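You operate a simulated robot arm through the tools that you are given. There is no shell and no other tool. Be economical: measure what you need, move in short steps, check, and stop when the job is done.

Carry out the task below with a simulated robot arm. There is one attempt and no reset: what you move stays moved.

## Task
Tidy the door side drawer: divider into its slot, each box on its marked side.
Fine: the divider stands in the slotted block on the desk top, the two boxes beside it. The drawer ends shut. Where these are worked on the way, their far stop is far enough and under half their travel is too little: door side drawer.

The check looks at the end state, three seconds after you hand in, the way a careful person would. Anything else that was tipped, shoved, dropped, spilled or broken makes it a failure.

## Robot
A 7-joint arm with a fingered hand, fixed in place. Base frame: the origin is at the foot of the arm, x ahead of it, y to its left, z up; the work surface is at about z = 0.74. Units: m, degrees, N and s.
With the tool pointing down near the work surface it reaches from about 0.2 to 0.8 m from the base axis. Its first joint turns from -166.0 to 166.0 degrees. Payload 4.9 kg.
Tool frame: the origin (TCP) lies between the finger pads and is the grasp point; the fingertips stand 0.032 m ahead of it; z points along the fingers, y is the line along which they close. The gripper opens to 0.192 m. The gripper's body begins 0.089 m behind the TCP. The gripper is a hand of 3 fingers: y runs from the thumb to the fingers, the wrist lies at [0, 0, -0.267] in the tool frame, and closing takes about 1.5 s.
Orientation is that of the tool frame in the base frame, as a unit quaternion [w, x, y, z]. With the fingers straight down and closing along the base's y, the tool's x points along the base's -x, its y along +y and its z along -z.

## Interface
- The arm moves only by the tool play_rows. Its argument "series" is a list of rows, each a list of 3 entries, a list of its own where there are three numbers: the turn, a rotation vector about the tool's x, y, z in degrees, then the shift along the tool's x, y, z in m, then the finger opening in m, from 0 to 0.192. In form: [[[rx, ry, rz], [dx, dy, dz], gripper], ...]. A call has 1 to 8 rows; each row shifts and turns the commanded pose from where the row before left it, along the tool's axes as they then stand. Rows are played at 5 a second. More than 0.05 m and 8.6 degrees between two rows, or a gripper value outside its range, and nothing of the call is played. A pose out of reach is approached as far as the arm can. The call stops where the force on the tool passes 40 N (or 10 N more than at its start, if that is more) or the arm is blocked; 0.2 s more then pass. Each finger travels about 0.153 m/s and halts on what it meets, pressing with about 26 N; the grip force reading is that of the motor and also rises with nothing between the fingers. The clock runs only during rows and for 0.2 s after the last one: add rows that do not move to give the fingers time. It gives the time, the measured TCP pose, the force on the tool (base axes), the opening and the grip force at its end, in the units of the frame above (readings bear some noise), with the torque about the TCP (base axes, N m) and any sound that the robot's microphone picked up.
- Cameras (640 x 400 px; columns grow to the right, rows downward): "scene" is fixed at [0.2172, 0.4985, 1.148]; the picture's right is [-0.58, -0.81, 0.00], its down [-0.47, 0.34, -0.82] and it looks along [0.66, -0.48, -0.58] (base axes); focal length 223 px, centre (320, 200). "wrist" rides on the gripper at [0.08, -0.046, -0.113] in the tool frame; the picture's right is [0.50, 0.87, 0.00], its down [-0.67, 0.39, -0.63] and it looks along [-0.55, 0.32, 0.78] (tool axes); focal length 226 px, centre (320, 200). There is no depth. A picture from a camera that has moved, and an enlarged one, comes with that camera's place and axes in the base frame and with its lens.
- get_image(camera): a new picture of that camera. It takes no simulated time.
- set_grasp(shape): the hand has 3 fingers and takes this shape, open, in about a second: jaw (thumb against the fingers, like two jaws); tri (thumb and two fingers); tip (a fingertip pinch); poke (one finger out to press); point (the index stretched); flat (the hand flat); cup (the hand cupped); fist (a fist). The gripper value then closes the fingers along that shape, each until it touches; the sizes above hold for jaw. It gives what a move gives, with no picture.
- inspect(camera, box): a new picture of the part [left, top, right, bottom] of that camera's present view, enlarged. It takes no simulated time.
- sign_off(): hands the job in; it is judged then, once.

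Go step by step. Nothing tells you positions but the pictures and the camera data: compare them with the known pose of the tool, close in by small moves and look again before you grip or let go. The budget is 120 turns and 84 pictures, counting those below and the enlarged ones. Unless the task says otherwise, let go and move clear before handing in, and close with one line.

The tools are called as name(argument=value, ...) on one line, values as JSON. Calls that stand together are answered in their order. play_rows: Moves the arm, as the interface text tells. Its arguments: {"type":"object","properties":{"series":{"type":"array","items":{"type":"array"}}},"required":["series"]} The other tools are called the same way: set_grasp (shape) gives the hand a shape; get_image (camera) takes a picture; inspect (camera, box) takes an enlarged picture of a part of a camera's view; sign_off () hands the job in.

At the start:

```text
t: 0.0
eef_pos: [0.5471, -0.0463, 1.0273]
ee_rot: [0.0, 0.0, 1.0, 0.0]
wrist_force: [0.0, 0.0, -0.2]
moment: [0.0, 0.02, 0.03]
gripper_width: 0.1918
grasp_force: 0.1
shape: jaw
```

scene: 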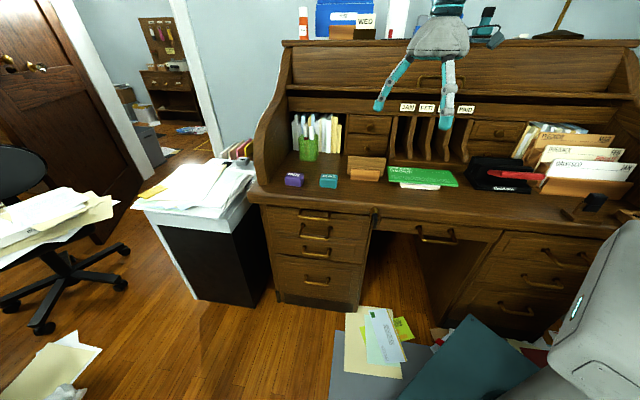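
wrist: 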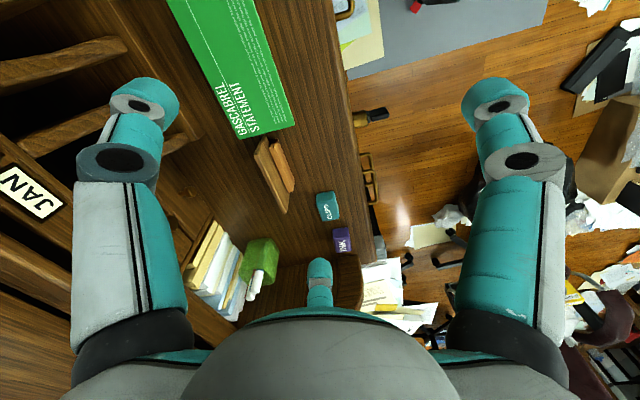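

I see a roll-top desk with two small boxes (purple, teal), a slotted block with a divider perhaps, and pedestals with drawers on the door side (left). I'll look closer first.

inspect(camera="scene", box=[240, 140, 400, 240])

inspect(camera="scene", box=[240, 190, 400, 310])

inspect(camera="wrist", box=[230, 120, 410, 290])

inspect(camera="scene", box=[440, 130, 640, 260])

```text
4.00 times, centred on (320, 190) of scene
camera zoom: at [0.2172, 0.4985, 1.148], right [-0.58, -0.81, 0.0], down [-0.47, 0.34, -0.82], along [0.66, -0.48, -0.58], focal length 891 px, centre (320, 240)
```

zoom: 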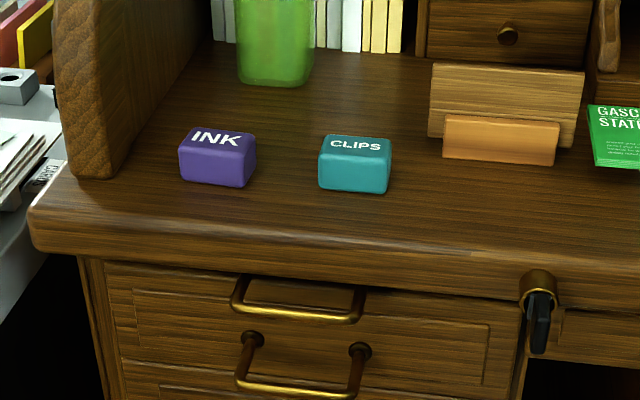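

```text
3.33 times, centred on (320, 250) of scene
camera zoom: at [0.2172, 0.4985, 1.148], right [-0.58, -0.81, 0.0], down [-0.47, 0.34, -0.82], along [0.66, -0.48, -0.58], focal length 743 px, centre (320, 33)
```

zoom: 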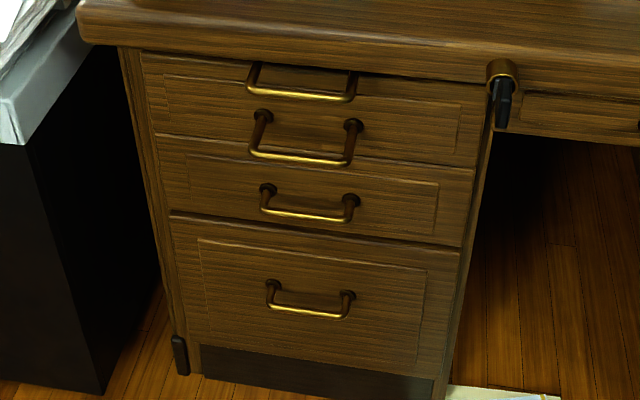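

```text
2.35 times, centred on (320, 205) of wrist
camera zoom: at [0.4675, -0.0916, 1.139], right [-0.5, 0.87, 0.0], down [0.67, 0.39, 0.63], along [0.55, 0.32, -0.78], focal length 532 px, centre (320, 188)
```

zoom: 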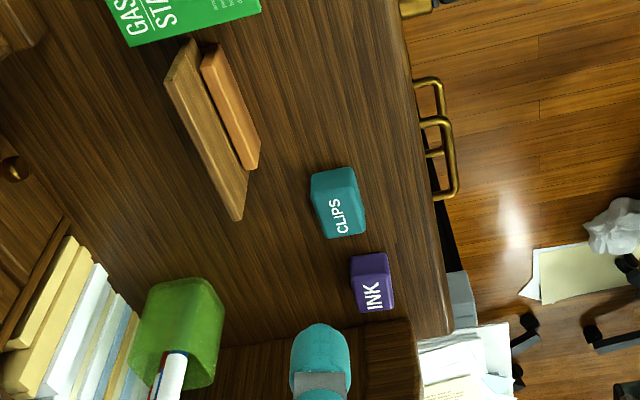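

```text
3.08 times, centred on (540, 195) of scene
camera zoom: at [0.2172, 0.4985, 1.148], right [-0.58, -0.81, 0.0], down [-0.47, 0.34, -0.82], along [0.66, -0.48, -0.58], focal length 686 px, centre (-357, 215)
```

zoom: 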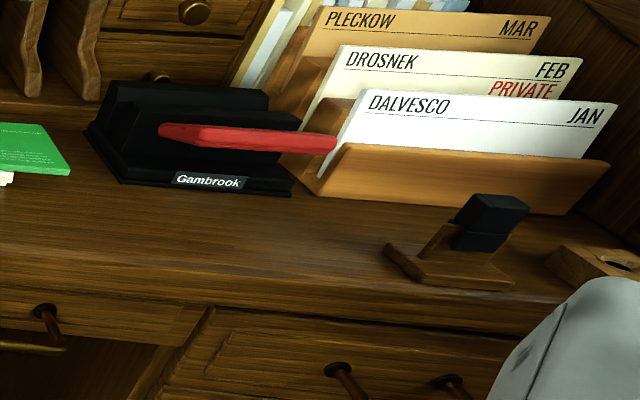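

The desk is angled about 45° to my base; the INK box is near (0.80, 0.18) and the door-side drawer handles are near (0.61, 0.17, 0.63–0.71). I'll move the wrist camera in front of the drawer to see the handles and latch.

play_rows(series=[[[0, 0, 0], [0.0167, 0.0389, 0.0181], 0.1], [[0, 0, 0], [0.0167, 0.0389, 0.0181], 0.1], [[0, 0, 0], [0.0167, 0.0389, 0.0181], 0.1], [[0, 0, 0], [0.0167, 0.0389, 0.0181], 0.1], [[0, 0, 0], [0.0167, 0.0389, 0.0181], 0.1], [[0, 0, 0], [0.0167, 0.0389, 0.0181], 0.1], [[0, 0, 0], [0.0167, 0.0389, 0.0181], 0.1]])

play_rows(series=[[[0, 0, 8], [0, 0, 0], 0.1], [[0, 0, 8], [0, 0, 0], 0.1], [[0, 0, 8], [0, 0, 0], 0.1], [[0, 0, 8], [0, 0, 0], 0.1], [[0, 0, 8], [0, 0, 0], 0.1], [[0, 0, 7.5], [0, 0, 0], 0.1], [[0, 0, 0], [0, 0, 0], 0.1]])

get_image(camera="wrist")

get_image(camera="scene")

```text
t: 1.6
eef_pos: [0.4275, 0.2249, 0.9004]
ee_rot: [0.001, 0.0, 1.0, 0.001]
wrist_force: [0.3, 0.7, -0.7]
moment: [-0.02, -0.05, -0.02]
gripper_width: 0.1004
grasp_force: 0.0
shape: jaw
```

```text
t: 3.2
eef_pos: [0.4294, 0.2249, 0.9003]
ee_rot: [0.001, 0.403, 0.915, 0.0]
wrist_force: [-0.1, 0.3, 0.4]
moment: [0.01, 0.01, -0.01]
gripper_width: 0.1005
grasp_force: 0.1
shape: jaw
```

```text
77 pictures are left
camera wrist: at [0.3423, 0.2539, 1.0126], right [0.3, 0.95, 0.0], down [0.74, -0.23, 0.63], along [0.6, -0.19, -0.78], focal length 226 px, centre (320, 200)
```

wrist: 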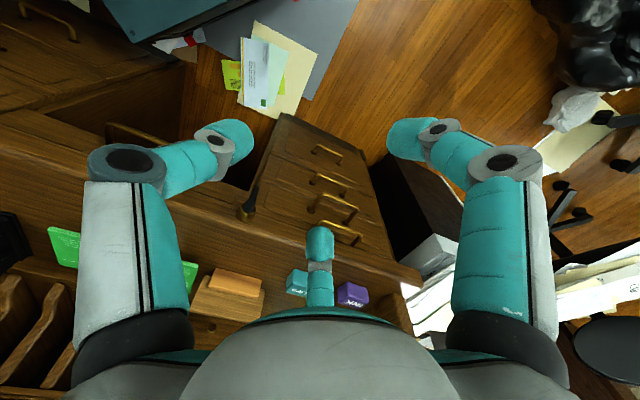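

```text
76 pictures are left
```

scene: 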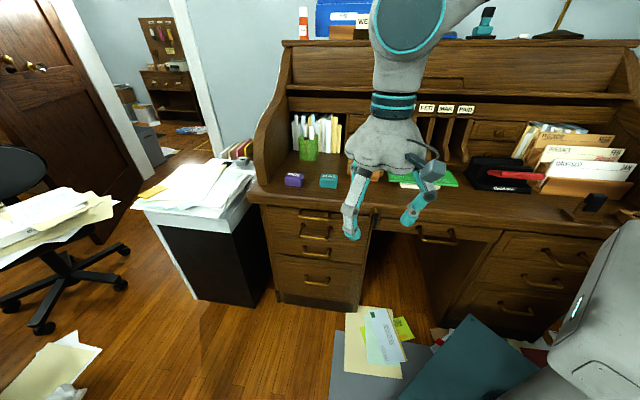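

The wrist picture is upside down relative to the desk, but it shows the drawer stack and latch. I'll enlarge that.

inspect(camera="wrist", box=[220, 130, 400, 320])

inspect(camera="scene", box=[250, 185, 390, 275])

```text
2.11 times, centred on (310, 225) of wrist
camera zoom: at [0.3423, 0.2539, 1.0126], right [0.3, 0.95, 0.0], down [0.74, -0.23, 0.63], along [0.6, -0.19, -0.78], focal length 476 px, centre (341, 147)
```

zoom: 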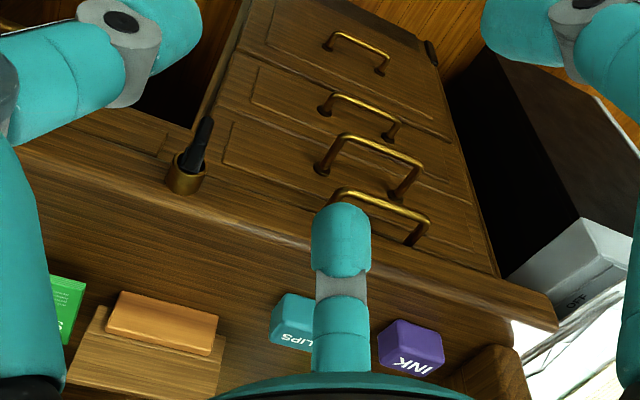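

```text
4.44 times, centred on (320, 230) of scene
camera zoom: at [0.2172, 0.4985, 1.148], right [-0.58, -0.81, 0.0], down [-0.47, 0.34, -0.82], along [0.66, -0.48, -0.58], focal length 990 px, centre (320, 67)
```

zoom: 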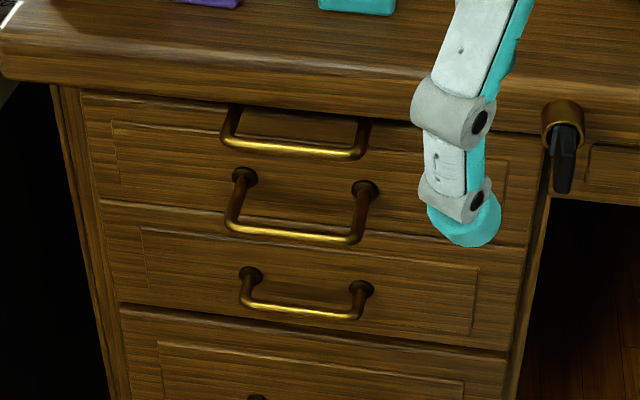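

Two handles sit close together: the upper one right under the lip (z≈0.69, probably a pull-out slide) and the top drawer's own at about (0.657, 0.203, 0.62). I'll turn the hand to face the drawer, tilted 45°, to hook that bar.

play_rows(series=[[[0, 0, -8], [0, 0, 0], 0.1], [[0, 0, -8], [0, 0, 0], 0.1], [[0, 0, -8], [0, 0, 0], 0.1], [[0, 0, -8], [0, 0, 0], 0.1], [[0, 0, -8], [0, 0, 0], 0.1], [[0, 0, -8], [0, 0, 0], 0.1], [[0, 0, -8], [0, 0, 0], 0.1], [[0, 0, -8], [0, 0, 0], 0.1]])

play_rows(series=[[[0, 0, -8], [0, 0, 0], 0.08], [[0, 0, -8], [0, 0, 0], 0.08], [[0, 0, -8], [0, 0, 0], 0.08], [[0, 0, -2], [0, 0, 0], 0.08], [[8, 0, 0], [0, 0, 0], 0.08], [[8, 0, 0], [0, 0, 0], 0.08], [[8, 0, 0], [0, 0, 0], 0.08], [[8, 0, 0], [0, 0, 0], 0.08]])

play_rows(series=[[[8, 0, 0], [0, 0, 0], 0.08], [[5, 0, 0], [0, 0, 0], 0.08], [[0, 0, 0], [0, 0, 0], 0.08]])

get_image(camera="wrist")

```text
t: 5.0
eef_pos: [0.4292, 0.2278, 0.901]
ee_rot: [0.0, -0.144, 0.99, 0.0]
wrist_force: [-0.6, 0.2, -0.4]
moment: [-0.01, 0.02, 0.02]
gripper_width: 0.1006
grasp_force: 0.0
shape: jaw
```

```text
t: 6.8
eef_pos: [0.4294, 0.2272, 0.9001]
ee_rot: [0.101, -0.349, 0.896, -0.258]
wrist_force: [-0.7, 1.6, 1.2]
moment: [-0.02, 0.03, -0.01]
gripper_width: 0.0803
grasp_force: 0.1
shape: jaw
```

```text
t: 7.6
eef_pos: [0.4291, 0.2261, 0.8995]
ee_rot: [0.138, -0.335, 0.861, -0.357]
wrist_force: [0.3, 0.3, -0.8]
moment: [0.0, 0.01, 0.01]
gripper_width: 0.0804
grasp_force: 0.1
shape: jaw
```

```text
73 pictures are left
camera wrist: at [0.3393, 0.208, 1.0119], right [-0.78, 0.11, -0.61], down [0.01, 0.99, 0.17], along [0.62, 0.13, -0.77], focal length 226 px, centre (320, 200)
```

wrist: 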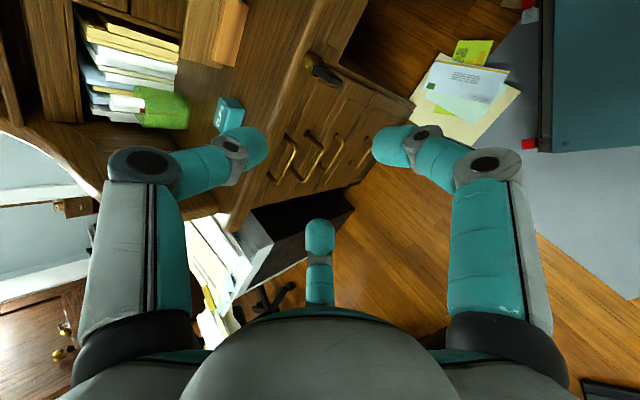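

The hand is tilted toward the drawer. Next I descend to a pre-grasp just short of the drawer's bar with a narrow opening, then check alignment.

play_rows(series=[[[0, 0, 0], [-0.0253, 0.0128, 0.039], 0.05], [[0, 0, 0], [-0.0253, 0.0128, 0.039], 0.05], [[0, 0, 0], [-0.0253, 0.0128, 0.039], 0.05], [[0, 0, 0], [-0.0253, 0.0128, 0.039], 0.05], [[0, 0, 0], [-0.0253, 0.0128, 0.039], 0.05], [[0, 0, 0], [-0.0253, 0.0128, 0.03], 0.05], [[0, 0, 0], [0, 0, 0], 0.05]])

get_image(camera="wrist")

inspect(camera="scene", box=[250, 185, 390, 275])

```text
t: 9.2
eef_pos: [0.6157, 0.252, 0.6863]
ee_rot: [0.139, -0.335, 0.861, -0.357]
wrist_force: [-0.5, 0.6, -0.5]
moment: [0.05, -0.03, 0.01]
gripper_width: 0.0502
grasp_force: 0.0
shape: jaw
```

```text
72 pictures are left
camera wrist: at [0.5243, 0.2335, 0.7974], right [-0.78, 0.11, -0.61], down [0.01, 0.98, 0.17], along [0.62, 0.13, -0.77], focal length 226 px, centre (320, 200)
```

wrist: 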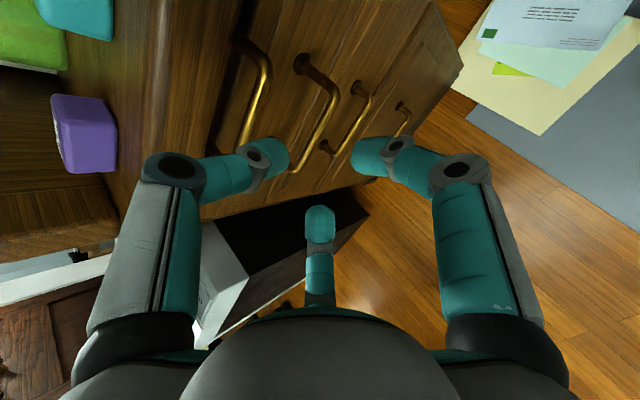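

```text
4.44 times, centred on (320, 230) of scene
camera zoom: at [0.2172, 0.4985, 1.148], right [-0.58, -0.81, 0.0], down [-0.47, 0.34, -0.82], along [0.66, -0.48, -0.58], focal length 990 px, centre (320, 67)
```

zoom: 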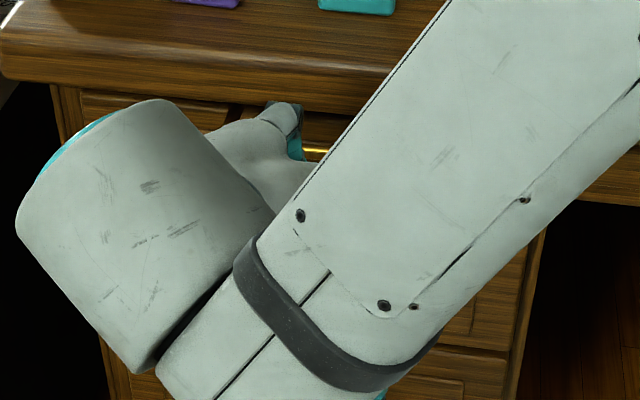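

The bar lines up with the tool axis within a few millimetres, about 0.095 m ahead. I'll advance slowly and check.

play_rows(series=[[[0, 0, 0], [0, 0, 0.018], 0.044], [[0, 0, 0], [0, 0, 0.018], 0.044], [[0, 0, 0], [0, 0, 0.018], 0.044], [[0, 0, 0], [0, 0, 0.018], 0.044], [[0, 0, 0], [0, 0, 0], 0.044]])

get_image(camera="wrist")

```text
t: 10.4
eef_pos: [0.6468, 0.2139, 0.6346]
ee_rot: [0.139, -0.334, 0.861, -0.357]
wrist_force: [-13.1, 10.1, 4.3]
moment: [-0.57, -0.75, -0.12]
gripper_width: 0.0435
grasp_force: 0.0
shape: jaw
```

```text
70 pictures are left
camera wrist: at [0.5568, 0.1957, 0.7468], right [-0.78, 0.11, -0.61], down [0.01, 0.98, 0.17], along [0.62, 0.13, -0.77], focal length 226 px, centre (320, 200)
```

wrist: 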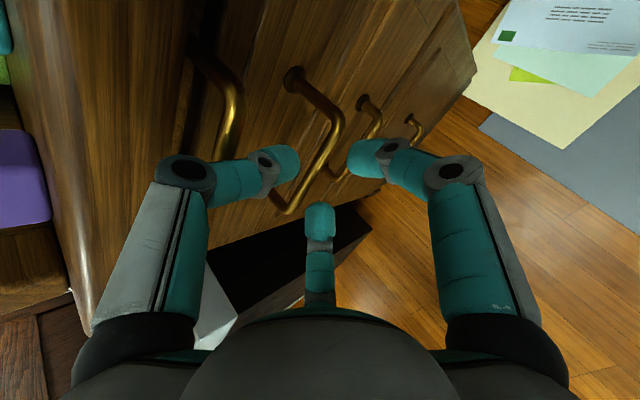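

The thumb is inside the handle, lightly touching the drawer front. I'll back off slightly and close on the bar.

play_rows(series=[[[0, 0, 0], [0, 0.003, -0.004], 0.03], [[0, 0, 0], [0, 0, 0], 0.015], [[0, 0, 0], [0, 0, 0], 0.0], [[0, 0, 0], [0, 0, 0], 0.0], [[0, 0, 0], [0, 0, 0], 0.0]])

get_image(camera="wrist")

```text
t: 11.6
eef_pos: [0.6429, 0.2174, 0.6358]
ee_rot: [0.139, -0.334, 0.861, -0.356]
wrist_force: [0.3, -0.1, 0.0]
moment: [-0.01, 0.01, -0.04]
gripper_width: 0.0
grasp_force: 25.8
shape: jaw
```

```text
69 pictures are left
camera wrist: at [0.5539, 0.1988, 0.7477], right [-0.78, 0.11, -0.61], down [0.01, 0.98, 0.17], along [0.62, 0.13, -0.77], focal length 226 px, centre (320, 200)
```

wrist: 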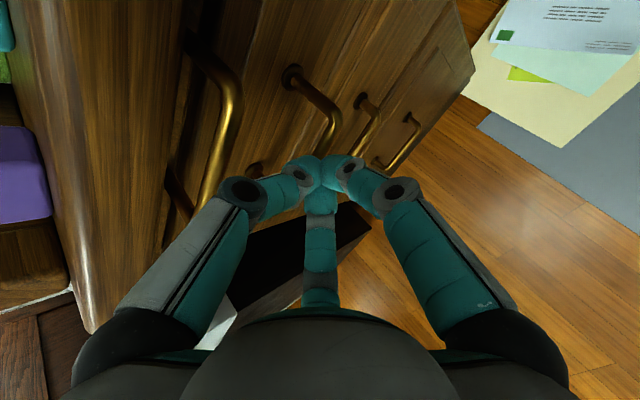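

The fingers closed short of the bar: the thumb knuckle met the upper handle first. I'll open, back off, and come in flatter (about 15° below horizontal).

play_rows(series=[[[0, 0, 0], [0, 0, 0], 0.03], [[0, 0, 0], [0, 0, -0.02], 0.04], [[0, 0, 0], [0, 0, -0.04], 0.05], [[0, 0, 0], [0, 0, -0.04], 0.05], [[8, 0, 0], [0, 0, 0], 0.05], [[8, 0, 0], [0, 0, 0], 0.05], [[8, 0, 0], [0, 0, 0], 0.05], [[6, 0, 0], [0, 0, 0], 0.05]])

play_rows(series=[[[0, 0, 0], [0, 0.035, 0], 0.05], [[0, 0, 0], [0, 0.035, 0], 0.05], [[0, 0, 0], [0, 0, 0], 0.05]])

get_image(camera="wrist")

```text
t: 13.4
eef_pos: [0.5966, 0.2702, 0.7072]
ee_rot: [0.22, -0.287, 0.74, -0.568]
wrist_force: [-0.3, -0.3, 0.4]
moment: [0.05, 0.04, -0.05]
gripper_width: 0.05
grasp_force: 0.1
shape: jaw
```

```text
t: 14.2
eef_pos: [0.5825, 0.2819, 0.6381]
ee_rot: [0.221, -0.287, 0.74, -0.567]
wrist_force: [0.4, -0.4, 0.4]
moment: [-0.03, 0.02, -0.01]
gripper_width: 0.0497
grasp_force: 0.0
shape: jaw
```

```text
68 pictures are left
camera wrist: at [0.4589, 0.3001, 0.7115], right [-0.52, -0.17, -0.84], down [0.02, 0.98, -0.21], along [0.85, -0.12, -0.51], focal length 226 px, centre (320, 200)
```

wrist: 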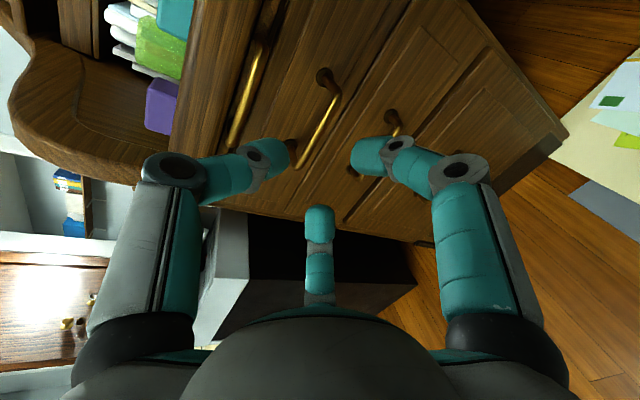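

Triangulating gives the bar at D≈0.316 along the desk normal, z≈0.60, and the upper bar 0.08 above it. I'll go fully horizontal so the thumb knuckle clears the upper bar.

play_rows(series=[[[7.5, 0, 0], [0, 0, 0], 0.045], [[7.5, 0, 0], [0, 0, 0], 0.045], [[0, 0, 0], [-0.013, 0.041, 0], 0.045], [[0, 0, 0], [0, 0, 0.04], 0.045], [[0, 0, 0], [0, 0, 0.03], 0.045], [[0, 0, 0], [0, 0, 0], 0.045]])

get_image(camera="wrist")

```text
t: 15.6
eef_pos: [0.6401, 0.2396, 0.5973]
ee_rot: [0.256, -0.256, 0.659, -0.659]
wrist_force: [-0.4, -0.4, 0.7]
moment: [0.0, -0.01, 0.04]
gripper_width: 0.045
grasp_force: 0.0
shape: jaw
```

```text
67 pictures are left
camera wrist: at [0.5055, 0.2697, 0.6428], right [-0.37, -0.34, -0.87], down [0.07, 0.92, -0.39], along [0.93, -0.2, -0.32], focal length 226 px, centre (320, 200)
```

wrist: 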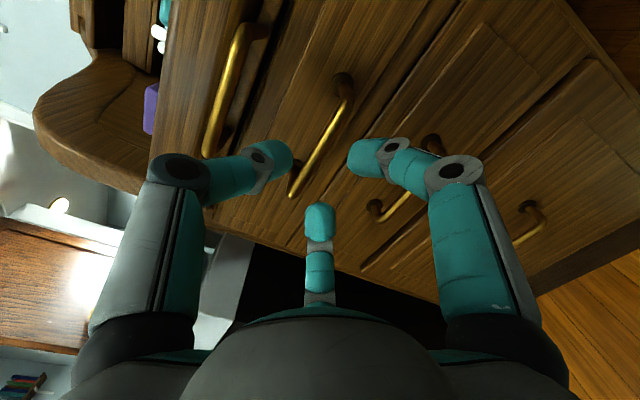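

Alignment is good; the thumb will pass between the two bars. Advancing the last 0.045 m.

play_rows(series=[[[0, 0, 0], [0, 0, 0.015], 0.045], [[0, 0, 0], [0, 0, 0.015], 0.045], [[0, 0, 0], [0, 0, 0.015], 0.045], [[0, 0, 0], [0, 0, 0], 0.045]])

get_image(camera="wrist")

```text
t: 16.6
eef_pos: [0.6701, 0.2087, 0.5981]
ee_rot: [0.256, -0.257, 0.659, -0.659]
wrist_force: [-0.4, -1.2, 0.5]
moment: [0.0, -0.01, -0.01]
gripper_width: 0.045
grasp_force: 0.0
shape: jaw
```

```text
66 pictures are left
camera wrist: at [0.5353, 0.2376, 0.6439], right [-0.37, -0.34, -0.87], down [0.07, 0.92, -0.39], along [0.93, -0.2, -0.32], focal length 226 px, centre (320, 200)
```

wrist: 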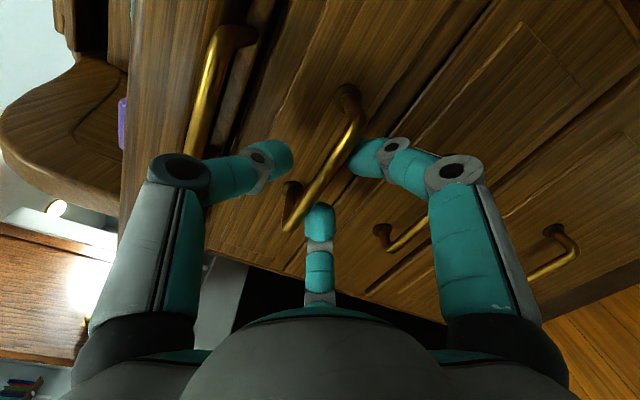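

The bar sits about 0.026 m ahead of the TCP, nearly at the tips. A bit further, then close.

play_rows(series=[[[0, 0, 0], [0, 0, 0.014], 0.045], [[0, 0, 0], [0, 0, 0], 0.03], [[0, 0, 0], [0, 0, 0], 0.0], [[0, 0, 0], [0, 0, 0], 0.0], [[0, 0, 0], [0, 0, 0], 0.0]])

get_image(camera="wrist")

```text
t: 17.8
eef_pos: [0.6791, 0.1971, 0.5978]
ee_rot: [0.256, -0.256, 0.66, -0.659]
wrist_force: [0.6, 0.0, 0.4]
moment: [0.02, 0.01, 0.02]
gripper_width: 0.0001
grasp_force: 26.7
shape: jaw
```

```text
65 pictures are left
camera wrist: at [0.5445, 0.2272, 0.6433], right [-0.37, -0.34, -0.87], down [0.07, 0.92, -0.39], along [0.93, -0.2, -0.32], focal length 226 px, centre (320, 200)
```

wrist: 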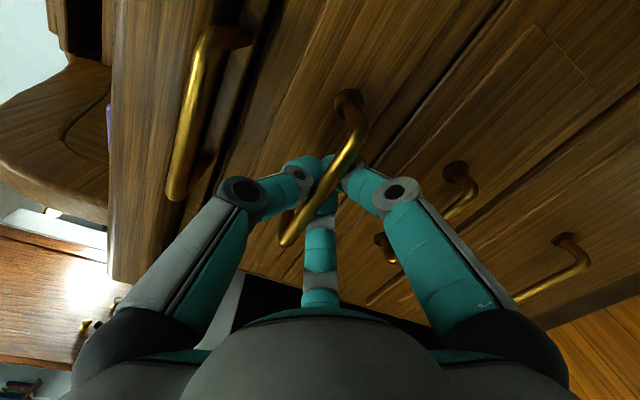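

The bar is caged behind the closed fingertips. Now I pull straight out gently.

play_rows(series=[[[0, 0, 0], [0, 0, -0.015], 0.0], [[0, 0, 0], [0, 0, -0.015], 0.0], [[0, 0, 0], [0, 0, -0.015], 0.0], [[0, 0, 0], [0, 0, -0.015], 0.0], [[0, 0, 0], [0, 0, 0], 0.0]])

get_image(camera="wrist")

```text
t: 19.0
eef_pos: [0.6397, 0.2421, 0.5975]
ee_rot: [-0.256, 0.256, -0.659, 0.66]
wrist_force: [-1.2, -0.4, 2.4]
moment: [-0.01, -0.04, 0.04]
gripper_width: 0.0
grasp_force: 25.8
shape: jaw
```

```text
64 pictures are left
camera wrist: at [0.5047, 0.2718, 0.6427], right [-0.37, -0.34, -0.87], down [0.07, 0.92, -0.39], along [0.93, -0.2, -0.32], focal length 226 px, centre (320, 200)
```

wrist: 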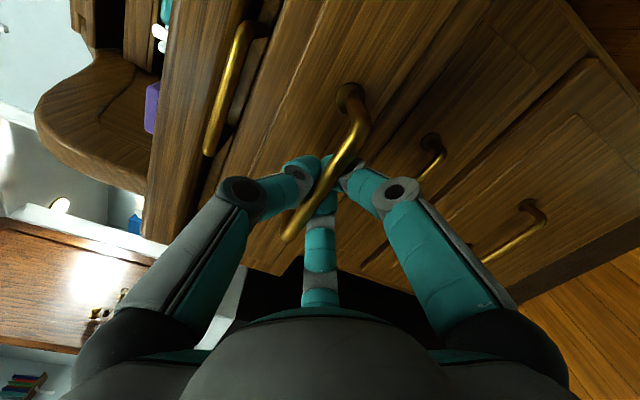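

The drawer slides freely. I keep pulling until the far stop.

play_rows(series=[[[0, 0, 0], [0, 0, -0.02], 0.0], [[0, 0, 0], [0, 0, -0.02], 0.0], [[0, 0, 0], [0, 0, -0.02], 0.0], [[0, 0, 0], [0, 0, -0.02], 0.0], [[0, 0, 0], [0, 0, -0.02], 0.0], [[0, 0, 0], [0, 0, -0.02], 0.0], [[0, 0, 0], [0, 0, 0], 0.0]])

get_image(camera="scene")

get_image(camera="wrist")

```text
t: 20.1
eef_pos: [0.6043, 0.2852, 0.6075]
ee_rot: [0.245, -0.238, 0.674, -0.655]
wrist_force: [-3.2, -2.2, -27.9]
moment: [0.2, -0.02, 0.07]
gripper_width: 0.0
grasp_force: 26.5
shape: jaw
stopped in row 5: the force on the tool passed its limit at 48 N (the readings are from after the stop); the commanded pose is now the measured one
```

```text
63 pictures are left
```

scene: 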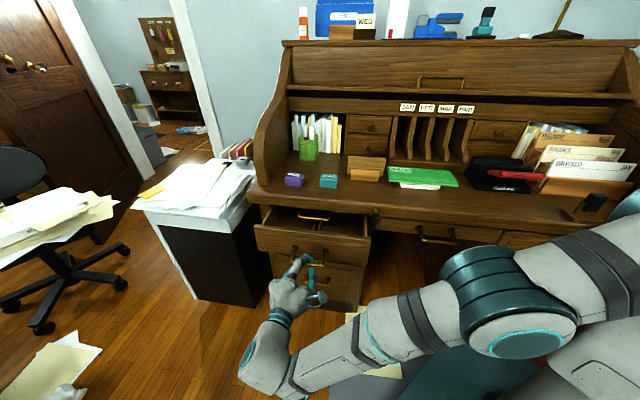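

```text
62 pictures are left
camera wrist: at [0.4721, 0.3201, 0.6542], right [-0.38, -0.3, -0.88], down [0.11, 0.93, -0.36], along [0.92, -0.23, -0.32], focal length 226 px, centre (320, 200)
```

wrist: 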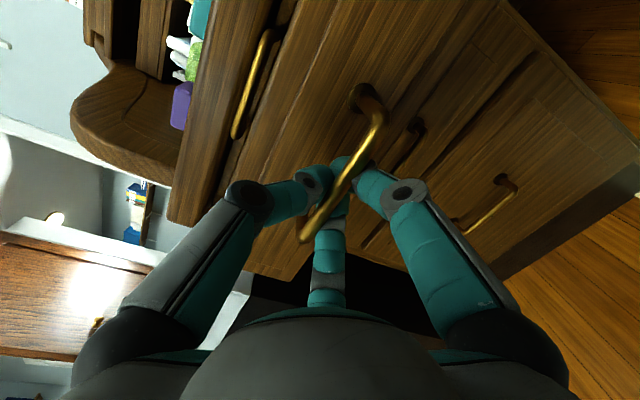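

The drawer is out about 0.11 m, and the arm seems to be at its own limit in this flat posture rather than at the drawer's stop. Keeping the bar caged, I'll pitch the hand back down about the bar and then continue pulling.

play_rows(series=[[[-6, 0, 0], [0, 0.004, 0.003], 0.0], [[-6, 0, 0], [0, 0, 0], 0.0], [[-6, 0, 0], [0, 0, 0], 0.0], [[-6, 0, 0], [0, 0, 0], 0.0], [[0, 0, 0], [0, 0, 0], 0.0]])

```text
t: 21.2
eef_pos: [0.6063, 0.2841, 0.6056]
ee_rot: [0.193, -0.284, 0.794, -0.502]
wrist_force: [-1.7, -4.4, -9.6]
moment: [-0.06, 0.01, -0.01]
gripper_width: 0.0
grasp_force: 26.1
shape: jaw
```

play_rows(series=[[[-7, 0, 0], [0, 0, 0.0], 0.0], [[-7, 0, 0], [0, 0, 0], 0.0], [[0, 0, 0], [0, 0.0077, -0.0092], 0.0], [[0, 0, 0], [0, 0.0077, -0.0092], 0.0], [[0, 0, 0], [0, 0.0077, -0.0092], 0.0], [[0, 0, 0], [0, 0, 0], 0.0]])

get_image(camera="wrist")

```text
t: 22.6
eef_pos: [0.5837, 0.3115, 0.6045]
ee_rot: [0.157, -0.304, 0.849, -0.402]
wrist_force: [-6.7, -6.1, -5.2]
moment: [-0.04, 0.06, -0.01]
gripper_width: 0.0002
grasp_force: 25.9
shape: jaw
```

```text
61 pictures are left
camera wrist: at [0.4837, 0.3051, 0.7092], right [-0.72, 0.11, -0.68], down [0.04, 0.99, 0.11], along [0.69, 0.05, -0.72], focal length 226 px, centre (320, 200)
```

wrist: 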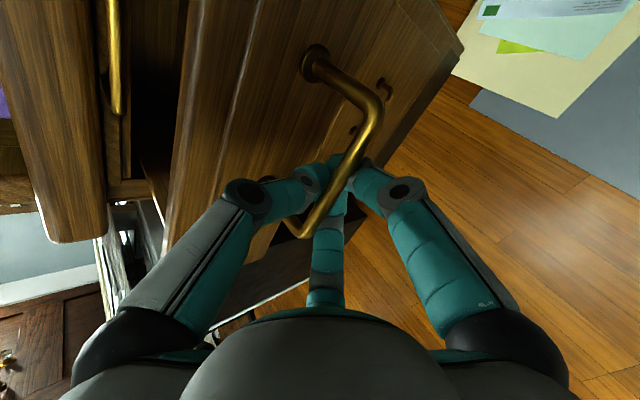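

Works well; the drawer is out about 0.15 m. I keep pulling, easing the slight sideways load.

play_rows(series=[[[0, 0, 0], [0.002, 0.0096, -0.0115], 0.0], [[0, 0, 0], [0.002, 0.0096, -0.0115], 0.0], [[0, 0, 0], [0.001, 0.0096, -0.0115], 0.0], [[0, 0, 0], [0, 0.0096, -0.0115], 0.0], [[0, 0, 0], [0, 0.0096, -0.0115], 0.0], [[0, 0, 0], [0, 0.0096, -0.0115], 0.0], [[0, 0, 0], [0, 0.0096, -0.0115], 0.0], [[0, 0, 0], [0, 0.0, 0], 0.0]])

get_image(camera="scene")

```text
t: 24.4
eef_pos: [0.5132, 0.3897, 0.6031]
ee_rot: [0.157, -0.304, 0.85, -0.401]
wrist_force: [-4.6, -0.6, -2.5]
moment: [0.05, 0.0, -0.04]
gripper_width: 0.0001
grasp_force: 26.2
shape: jaw
```

```text
60 pictures are left
```

scene: 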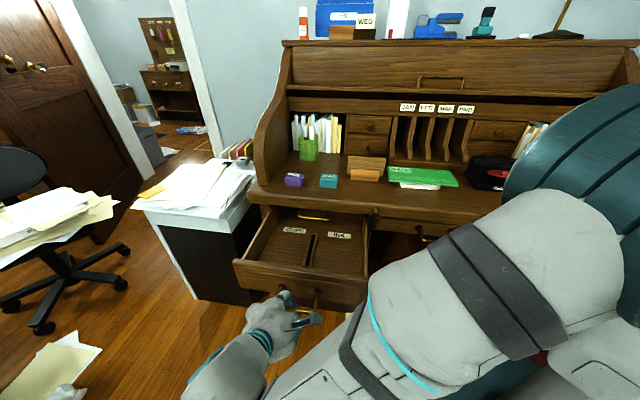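

The drawer is well open; inside I see a central slot with labels on each side. A closer look before deciding whether to pull further.

inspect(camera="scene", box=[230, 165, 400, 315])

play_rows(series=[[[0, 0, 0], [0, 0.0096, -0.0115], 0.0], [[0, 0, 0], [0, 0.0096, -0.0115], 0.0], [[0, 0, 0], [0, 0.0096, -0.0115], 0.0], [[0, 0, 0], [0, 0.0096, -0.0115], 0.0], [[0, 0, 0], [0, 0.0, 0], 0.0]])

```text
2.67 times, centred on (315, 240) of scene
camera zoom: at [0.2172, 0.4985, 1.148], right [-0.58, -0.81, 0.0], down [-0.47, 0.34, -0.82], along [0.66, -0.48, -0.58], focal length 594 px, centre (333, 93)
```

zoom: 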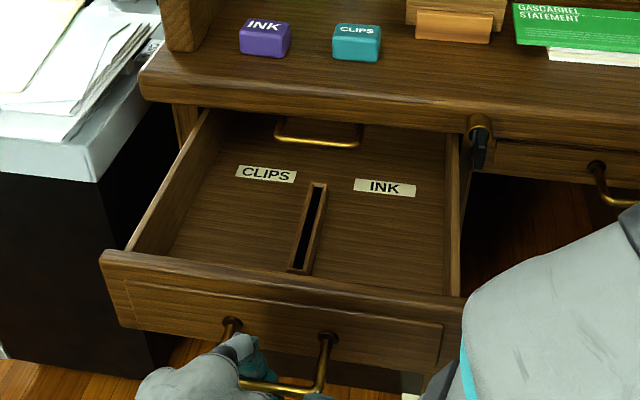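

```text
t: 25.6
eef_pos: [0.4747, 0.4369, 0.6009]
ee_rot: [0.159, -0.305, 0.849, -0.4]
wrist_force: [-1.3, 0.6, -0.9]
moment: [0.01, 0.03, -0.02]
gripper_width: 0.0
grasp_force: 26.3
shape: jaw
```

The drawer is open about 0.31 m, which gives plenty of access: CLIPS goes left, INK right, with a raised slot in between. Releasing the handle and backing off.

play_rows(series=[[[0, 0, 0], [0, 0, 0], 0.03], [[0, 0, 0], [0, 0, 0], 0.06], [[0, 0, 0], [0, 0, 0], 0.06], [[0, 0, 0], [0, 0, -0.03], 0.06], [[0, 0, 0], [0, 0, -0.04], 0.06], [[0, 0, 0], [0, 0, -0.04], 0.06], [[0, 0, 0], [0, 0, -0.04], 0.06], [[0, 0, 0], [0, 0, -0.04], 0.06]])

get_image(camera="wrist")

inspect(camera="scene", box=[230, 165, 400, 315])

```text
t: 27.4
eef_pos: [0.3764, 0.548, 0.7215]
ee_rot: [0.155, -0.304, 0.85, -0.402]
wrist_force: [-0.3, -0.4, -0.3]
moment: [-0.02, -0.03, 0.05]
gripper_width: 0.0593
grasp_force: 0.0
shape: jaw
```

```text
58 pictures are left
camera wrist: at [0.2761, 0.5413, 0.826], right [-0.72, 0.1, -0.68], down [0.04, 0.99, 0.11], along [0.69, 0.05, -0.72], focal length 226 px, centre (320, 200)
```

wrist: 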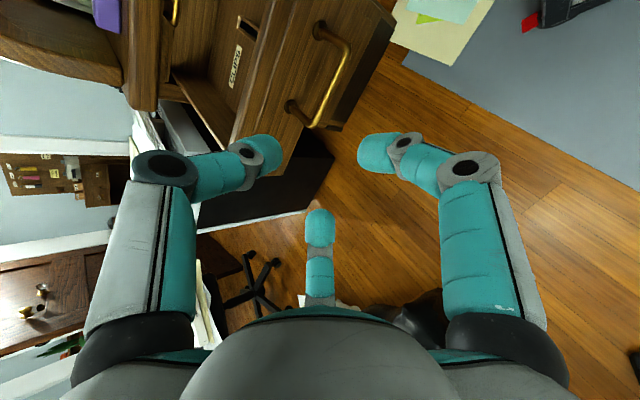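

```text
2.67 times, centred on (315, 240) of scene
camera zoom: at [0.2172, 0.4985, 1.148], right [-0.58, -0.81, 0.0], down [-0.47, 0.34, -0.82], along [0.66, -0.48, -0.58], focal length 594 px, centre (333, 93)
```

zoom: 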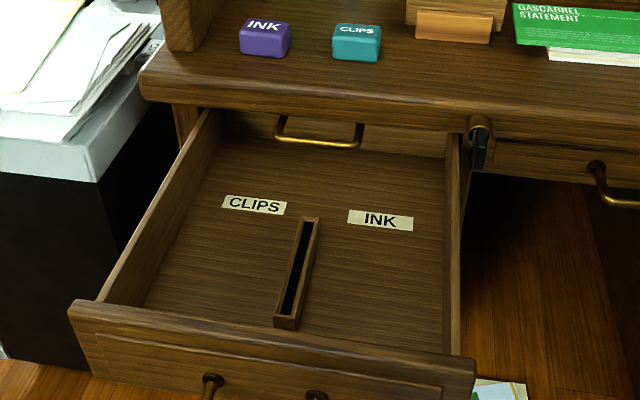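

The drawer interior is clear. Now I untilt the hand to point straight down and then raise it.

play_rows(series=[[[-8, 0, 0], [0, -0.02, -0.02], 0.08], [[-8, 0, 0], [0, -0.02, -0.02], 0.08], [[-8, 0, 0], [0, -0.015, -0.03], 0.08], [[-8, 0, 0], [0, -0.01, -0.03], 0.08], [[-8, 0, 0], [0, 0, -0.04], 0.08], [[-9, 0, 0], [0, 0, -0.04], 0.08], [[0, 0, 0], [0, 0, -0.04], 0.08], [[0, 0, 0], [0, 0, 0], 0.08]])

```text
refused: row 6 steps farther than a row can; nothing moved
```

play_rows(series=[[[-8, 0, 0], [0, -0.02, -0.02], 0.08], [[-8, 0, 0], [0, -0.02, -0.02], 0.08], [[-8, 0, 0], [0, -0.015, -0.03], 0.08], [[-8, 0, 0], [0, -0.01, -0.03], 0.08], [[-8, 0, 0], [0, 0, -0.04], 0.08], [[-8, 0, 0], [0, 0, -0.04], 0.08], [[-1, 0, 0], [0, 0, -0.04], 0.08], [[0, 0, 0], [0, 0, 0], 0.08]])

```text
t: 29.2
eef_pos: [0.3511, 0.5704, 0.9597]
ee_rot: [0.016, -0.342, 0.939, -0.013]
wrist_force: [-0.1, 0.9, 0.1]
moment: [-0.04, 0.03, 0.02]
gripper_width: 0.0799
grasp_force: 0.2
shape: jaw
```

Hand is upright at z 0.96. I'll carry it over the divider block (about (0.69, -0.06)) at height and look.

play_rows(series=[[[0, 0, -0.6], [0.0096, -0.0469, 0.002], 0.08], [[0, 0, -0.6], [0.0096, -0.0469, 0.002], 0.08], [[0, 0, -0.6], [0.0096, -0.0469, 0.002], 0.08], [[0, 0, -0.6], [0.0096, -0.0469, 0.002], 0.08], [[0, 0, -0.6], [0.0096, -0.0469, 0.002], 0.08], [[0, 0, 0], [0.0096, -0.0469, 0.002], 0.08], [[0, 0, 0], [0.0096, -0.0469, 0.002], 0.08], [[0, 0, 0], [0, 0, 0], 0.08]])

play_rows(series=[[[0, 0, 0], [0.0096, -0.0469, 0.002], 0.08], [[0, 0, 0], [0.0096, -0.0469, 0.002], 0.08], [[0, 0, 0], [0.0096, -0.0469, 0.002], 0.08], [[0, 0, 0], [0.0096, -0.0469, 0.002], 0.08], [[0, 0, 0], [0.0096, -0.0469, 0.002], 0.08], [[0, 0, 0], [0.0096, -0.0469, 0.002], 0.08], [[0, 0, 0], [0, 0, 0], 0.08]])

get_image(camera="wrist")

get_image(camera="scene")

```text
t: 31.1
eef_pos: [0.5179, 0.2816, 0.9565]
ee_rot: [0.016, -0.366, 0.93, -0.014]
wrist_force: [-0.2, 0.1, 0.7]
moment: [-0.03, 0.01, -0.03]
gripper_width: 0.0799
grasp_force: 0.0
shape: jaw
```

```text
t: 32.6
eef_pos: [0.6705, 0.0365, 0.9522]
ee_rot: [0.017, -0.366, 0.93, -0.013]
wrist_force: [0.5, 0.4, 0.2]
moment: [-0.02, -0.04, 0.02]
gripper_width: 0.0799
grasp_force: 0.1
shape: jaw
```

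```text
56 pictures are left
camera wrist: at [0.6397, -0.0497, 1.0655], right [-0.96, 0.29, -0.04], down [0.2, 0.75, 0.63], along [0.22, 0.59, -0.78], focal length 226 px, centre (320, 200)
```

wrist: 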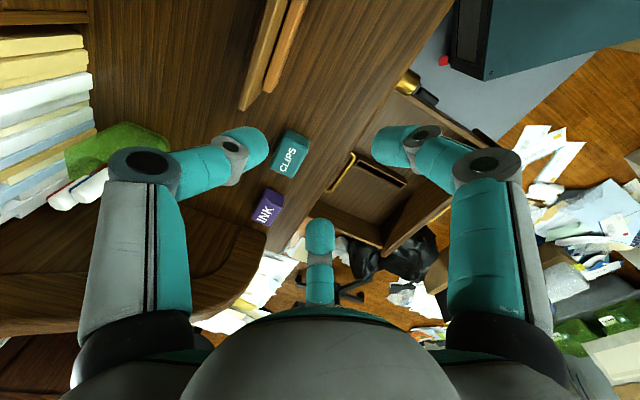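

```text
55 pictures are left
```

scene: 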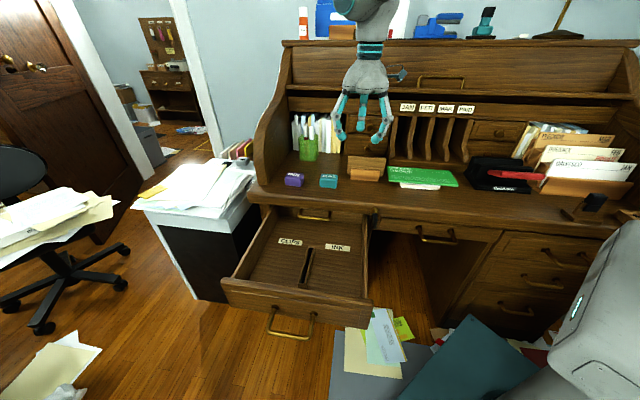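

The divider's top edge is around (0.705, -0.057, 0.82), spanning roughly 0.13 m. I'll level the tool and move over it.

play_rows(series=[[[-2.1, 1.3, 0], [0, 0, 0], 0.06], [[0, 0, 0], [0.0128, -0.0304, 0.012], 0.06], [[0, 0, 0], [0.0128, -0.0304, 0.012], 0.06], [[0, 0, 0], [0.0128, -0.0304, 0.012], 0.06], [[0, 0, 0], [0, 0, 0], 0.06]])

get_image(camera="wrist")

inspect(camera="scene", box=[310, 90, 430, 190])

```text
t: 33.9
eef_pos: [0.7052, -0.0579, 0.9167]
ee_rot: [-0.001, -0.367, 0.93, -0.001]
wrist_force: [-0.6, -0.2, -0.8]
moment: [0.01, 0.01, -0.03]
gripper_width: 0.0602
grasp_force: 0.1
shape: jaw
```

```text
54 pictures are left
camera wrist: at [0.6786, -0.1453, 1.0295], right [-0.96, 0.29, 0.0], down [0.23, 0.74, 0.63], along [0.18, 0.6, -0.78], focal length 226 px, centre (320, 200)
```

wrist: 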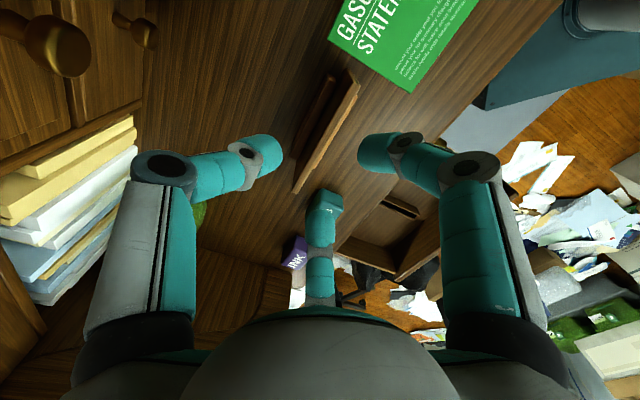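

```text
4.00 times, centred on (370, 140) of scene
camera zoom: at [0.2172, 0.4985, 1.148], right [-0.58, -0.81, 0.0], down [-0.47, 0.34, -0.82], along [0.66, -0.48, -0.58], focal length 891 px, centre (120, 440)
```

zoom: 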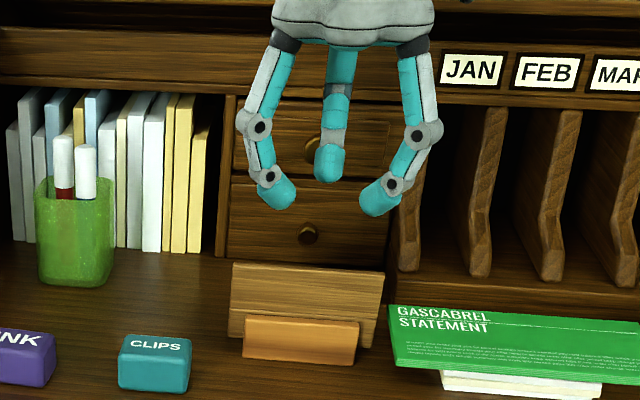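

inspect(camera="wrist", box=[250, 50, 400, 210])

```text
2.50 times, centred on (325, 130) of wrist
camera zoom: at [0.6786, -0.1453, 1.0295], right [-0.96, 0.29, 0.0], down [0.23, 0.74, 0.63], along [0.18, 0.6, -0.78], focal length 565 px, centre (308, 375)
```

zoom: 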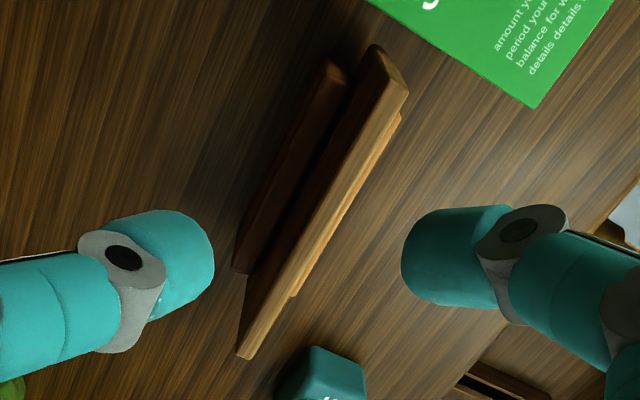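

The divider's top edge runs az≈47° from (0.662,-0.100) to (0.752,-0.004), about 1 cm thick. I align the tool to it and descend so the tips straddle its upper part.

play_rows(series=[[[0, 0, -4.5], [0, 0, 0], 0.06], [[0, 0, 0], [-0.005, 0.003, 0.02], 0.06], [[0, 0, 0], [0, 0, 0.02], 0.06], [[0, 0, 0], [0, 0, 0.015], 0.06], [[0, 0, 0], [0, 0, 0], 0.06]])

get_image(camera="wrist")

inspect(camera="scene", box=[310, 90, 430, 190])

```text
t: 35.0
eef_pos: [0.7058, -0.0526, 0.8625]
ee_rot: [-0.001, -0.402, 0.915, -0.001]
wrist_force: [0.2, -0.5, -0.3]
moment: [-0.01, -0.03, 0.03]
gripper_width: 0.0603
grasp_force: 0.1
shape: jaw
```

```text
51 pictures are left
camera wrist: at [0.6862, -0.1408, 0.9755], right [-0.98, 0.22, 0.0], down [0.17, 0.76, 0.63], along [0.14, 0.61, -0.78], focal length 226 px, centre (320, 200)
```

wrist: 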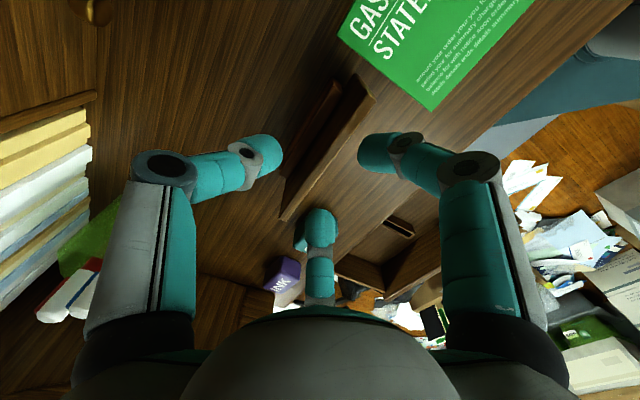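

```text
4.00 times, centred on (370, 140) of scene
camera zoom: at [0.2172, 0.4985, 1.148], right [-0.58, -0.81, 0.0], down [-0.47, 0.34, -0.82], along [0.66, -0.48, -0.58], focal length 891 px, centre (120, 440)
```

zoom: 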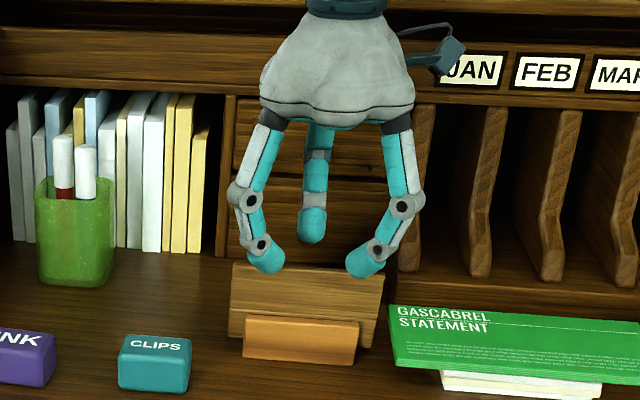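

Alignment is excellent. Descend 0.038 m and close gently.

play_rows(series=[[[0, 0, 0], [0, 0, 0.019], 0.06], [[0, 0, 0], [0, 0, 0.019], 0.06], [[0, 0, 0], [0, 0, 0], 0.03], [[0, 0, 0], [0, 0, 0], 0.0], [[0, 0, 0], [0, 0, 0], 0.0], [[0, 0, 0], [0, 0, 0], 0.0]])

inspect(camera="wrist", box=[230, 60, 410, 260])

inspect(camera="scene", box=[310, 90, 430, 190])

```text
t: 36.5
eef_pos: [0.7051, -0.0526, 0.825]
ee_rot: [-0.001, -0.403, 0.915, -0.001]
wrist_force: [-0.4, 1.0, -0.3]
moment: [-0.01, 0.0, -0.01]
gripper_width: 0.0114
grasp_force: 26.0
shape: jaw
```

```text
2.00 times, centred on (320, 160) of wrist
camera zoom: at [0.6853, -0.1419, 0.9383], right [-0.98, 0.22, 0.0], down [0.17, 0.76, 0.63], along [0.14, 0.61, -0.78], focal length 452 px, centre (320, 280)
```

zoom: 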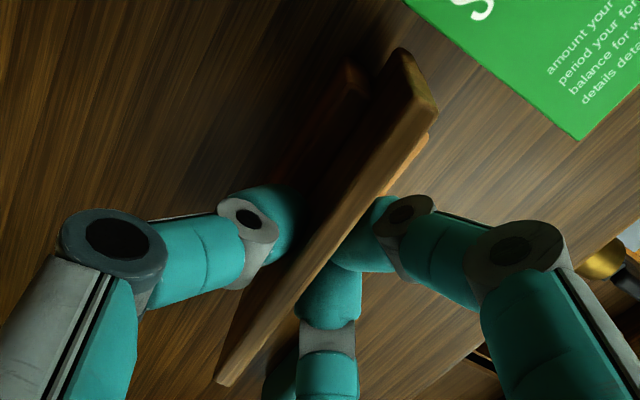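

```text
4.00 times, centred on (370, 140) of scene
camera zoom: at [0.2172, 0.4985, 1.148], right [-0.58, -0.81, 0.0], down [-0.47, 0.34, -0.82], along [0.66, -0.48, -0.58], focal length 891 px, centre (120, 440)
```

zoom: 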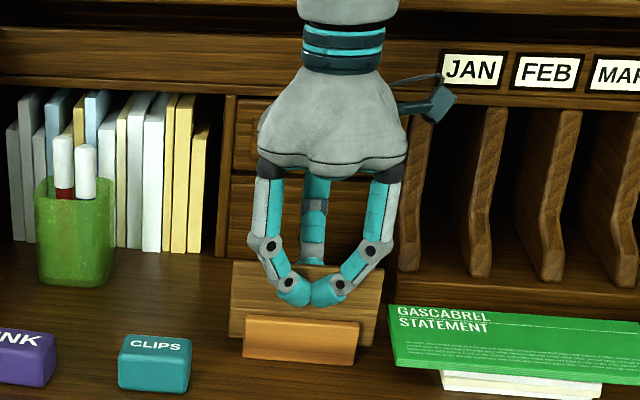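

The divider (11 mm thick) is held. Lifting straight up.

play_rows(series=[[[0, 0, 0], [0, 0, -0.01], 0.0], [[0, 0, 0], [0, 0, -0.015], 0.0], [[0, 0, 0], [0, 0, -0.02], 0.0], [[0, 0, 0], [0, 0, -0.02], 0.0], [[0, 0, 0], [0, 0, -0.02], 0.0], [[0, 0, 0], [0, 0, -0.02], 0.0], [[0, 0, 0], [0, 0, 0], 0.0]])

inspect(camera="scene", box=[310, 90, 430, 190])

inspect(camera="wrist", box=[160, 30, 480, 230])

```text
t: 38.0
eef_pos: [0.7047, -0.0519, 0.9298]
ee_rot: [-0.001, -0.403, 0.915, 0.0]
wrist_force: [-0.3, -0.5, -1.1]
moment: [0.0, 0.0, 0.01]
gripper_width: 0.0116
grasp_force: 25.7
shape: jaw
```

```text
4.00 times, centred on (370, 140) of scene
camera zoom: at [0.2172, 0.4985, 1.148], right [-0.58, -0.81, 0.0], down [-0.47, 0.34, -0.82], along [0.66, -0.48, -0.58], focal length 891 px, centre (120, 440)
```

zoom: 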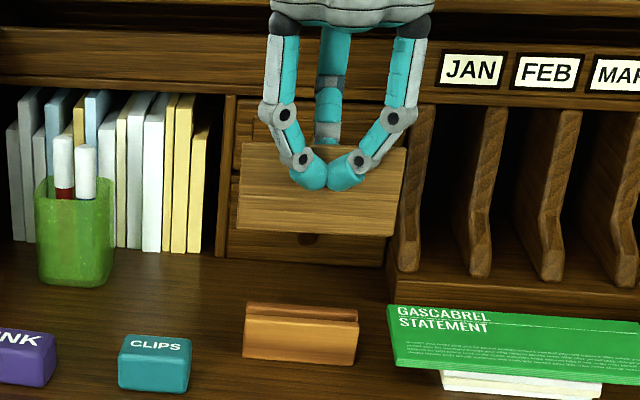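

```text
2.00 times, centred on (320, 130) of wrist
camera zoom: at [0.6849, -0.1412, 1.0425], right [-0.98, 0.22, 0.0], down [0.17, 0.76, 0.63], along [0.14, 0.61, -0.78], focal length 452 px, centre (320, 340)
```

zoom: 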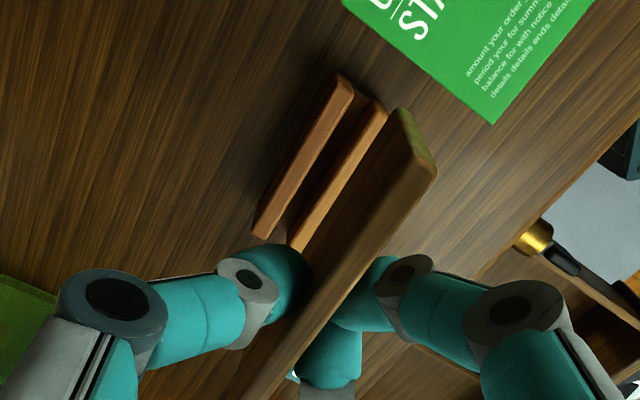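

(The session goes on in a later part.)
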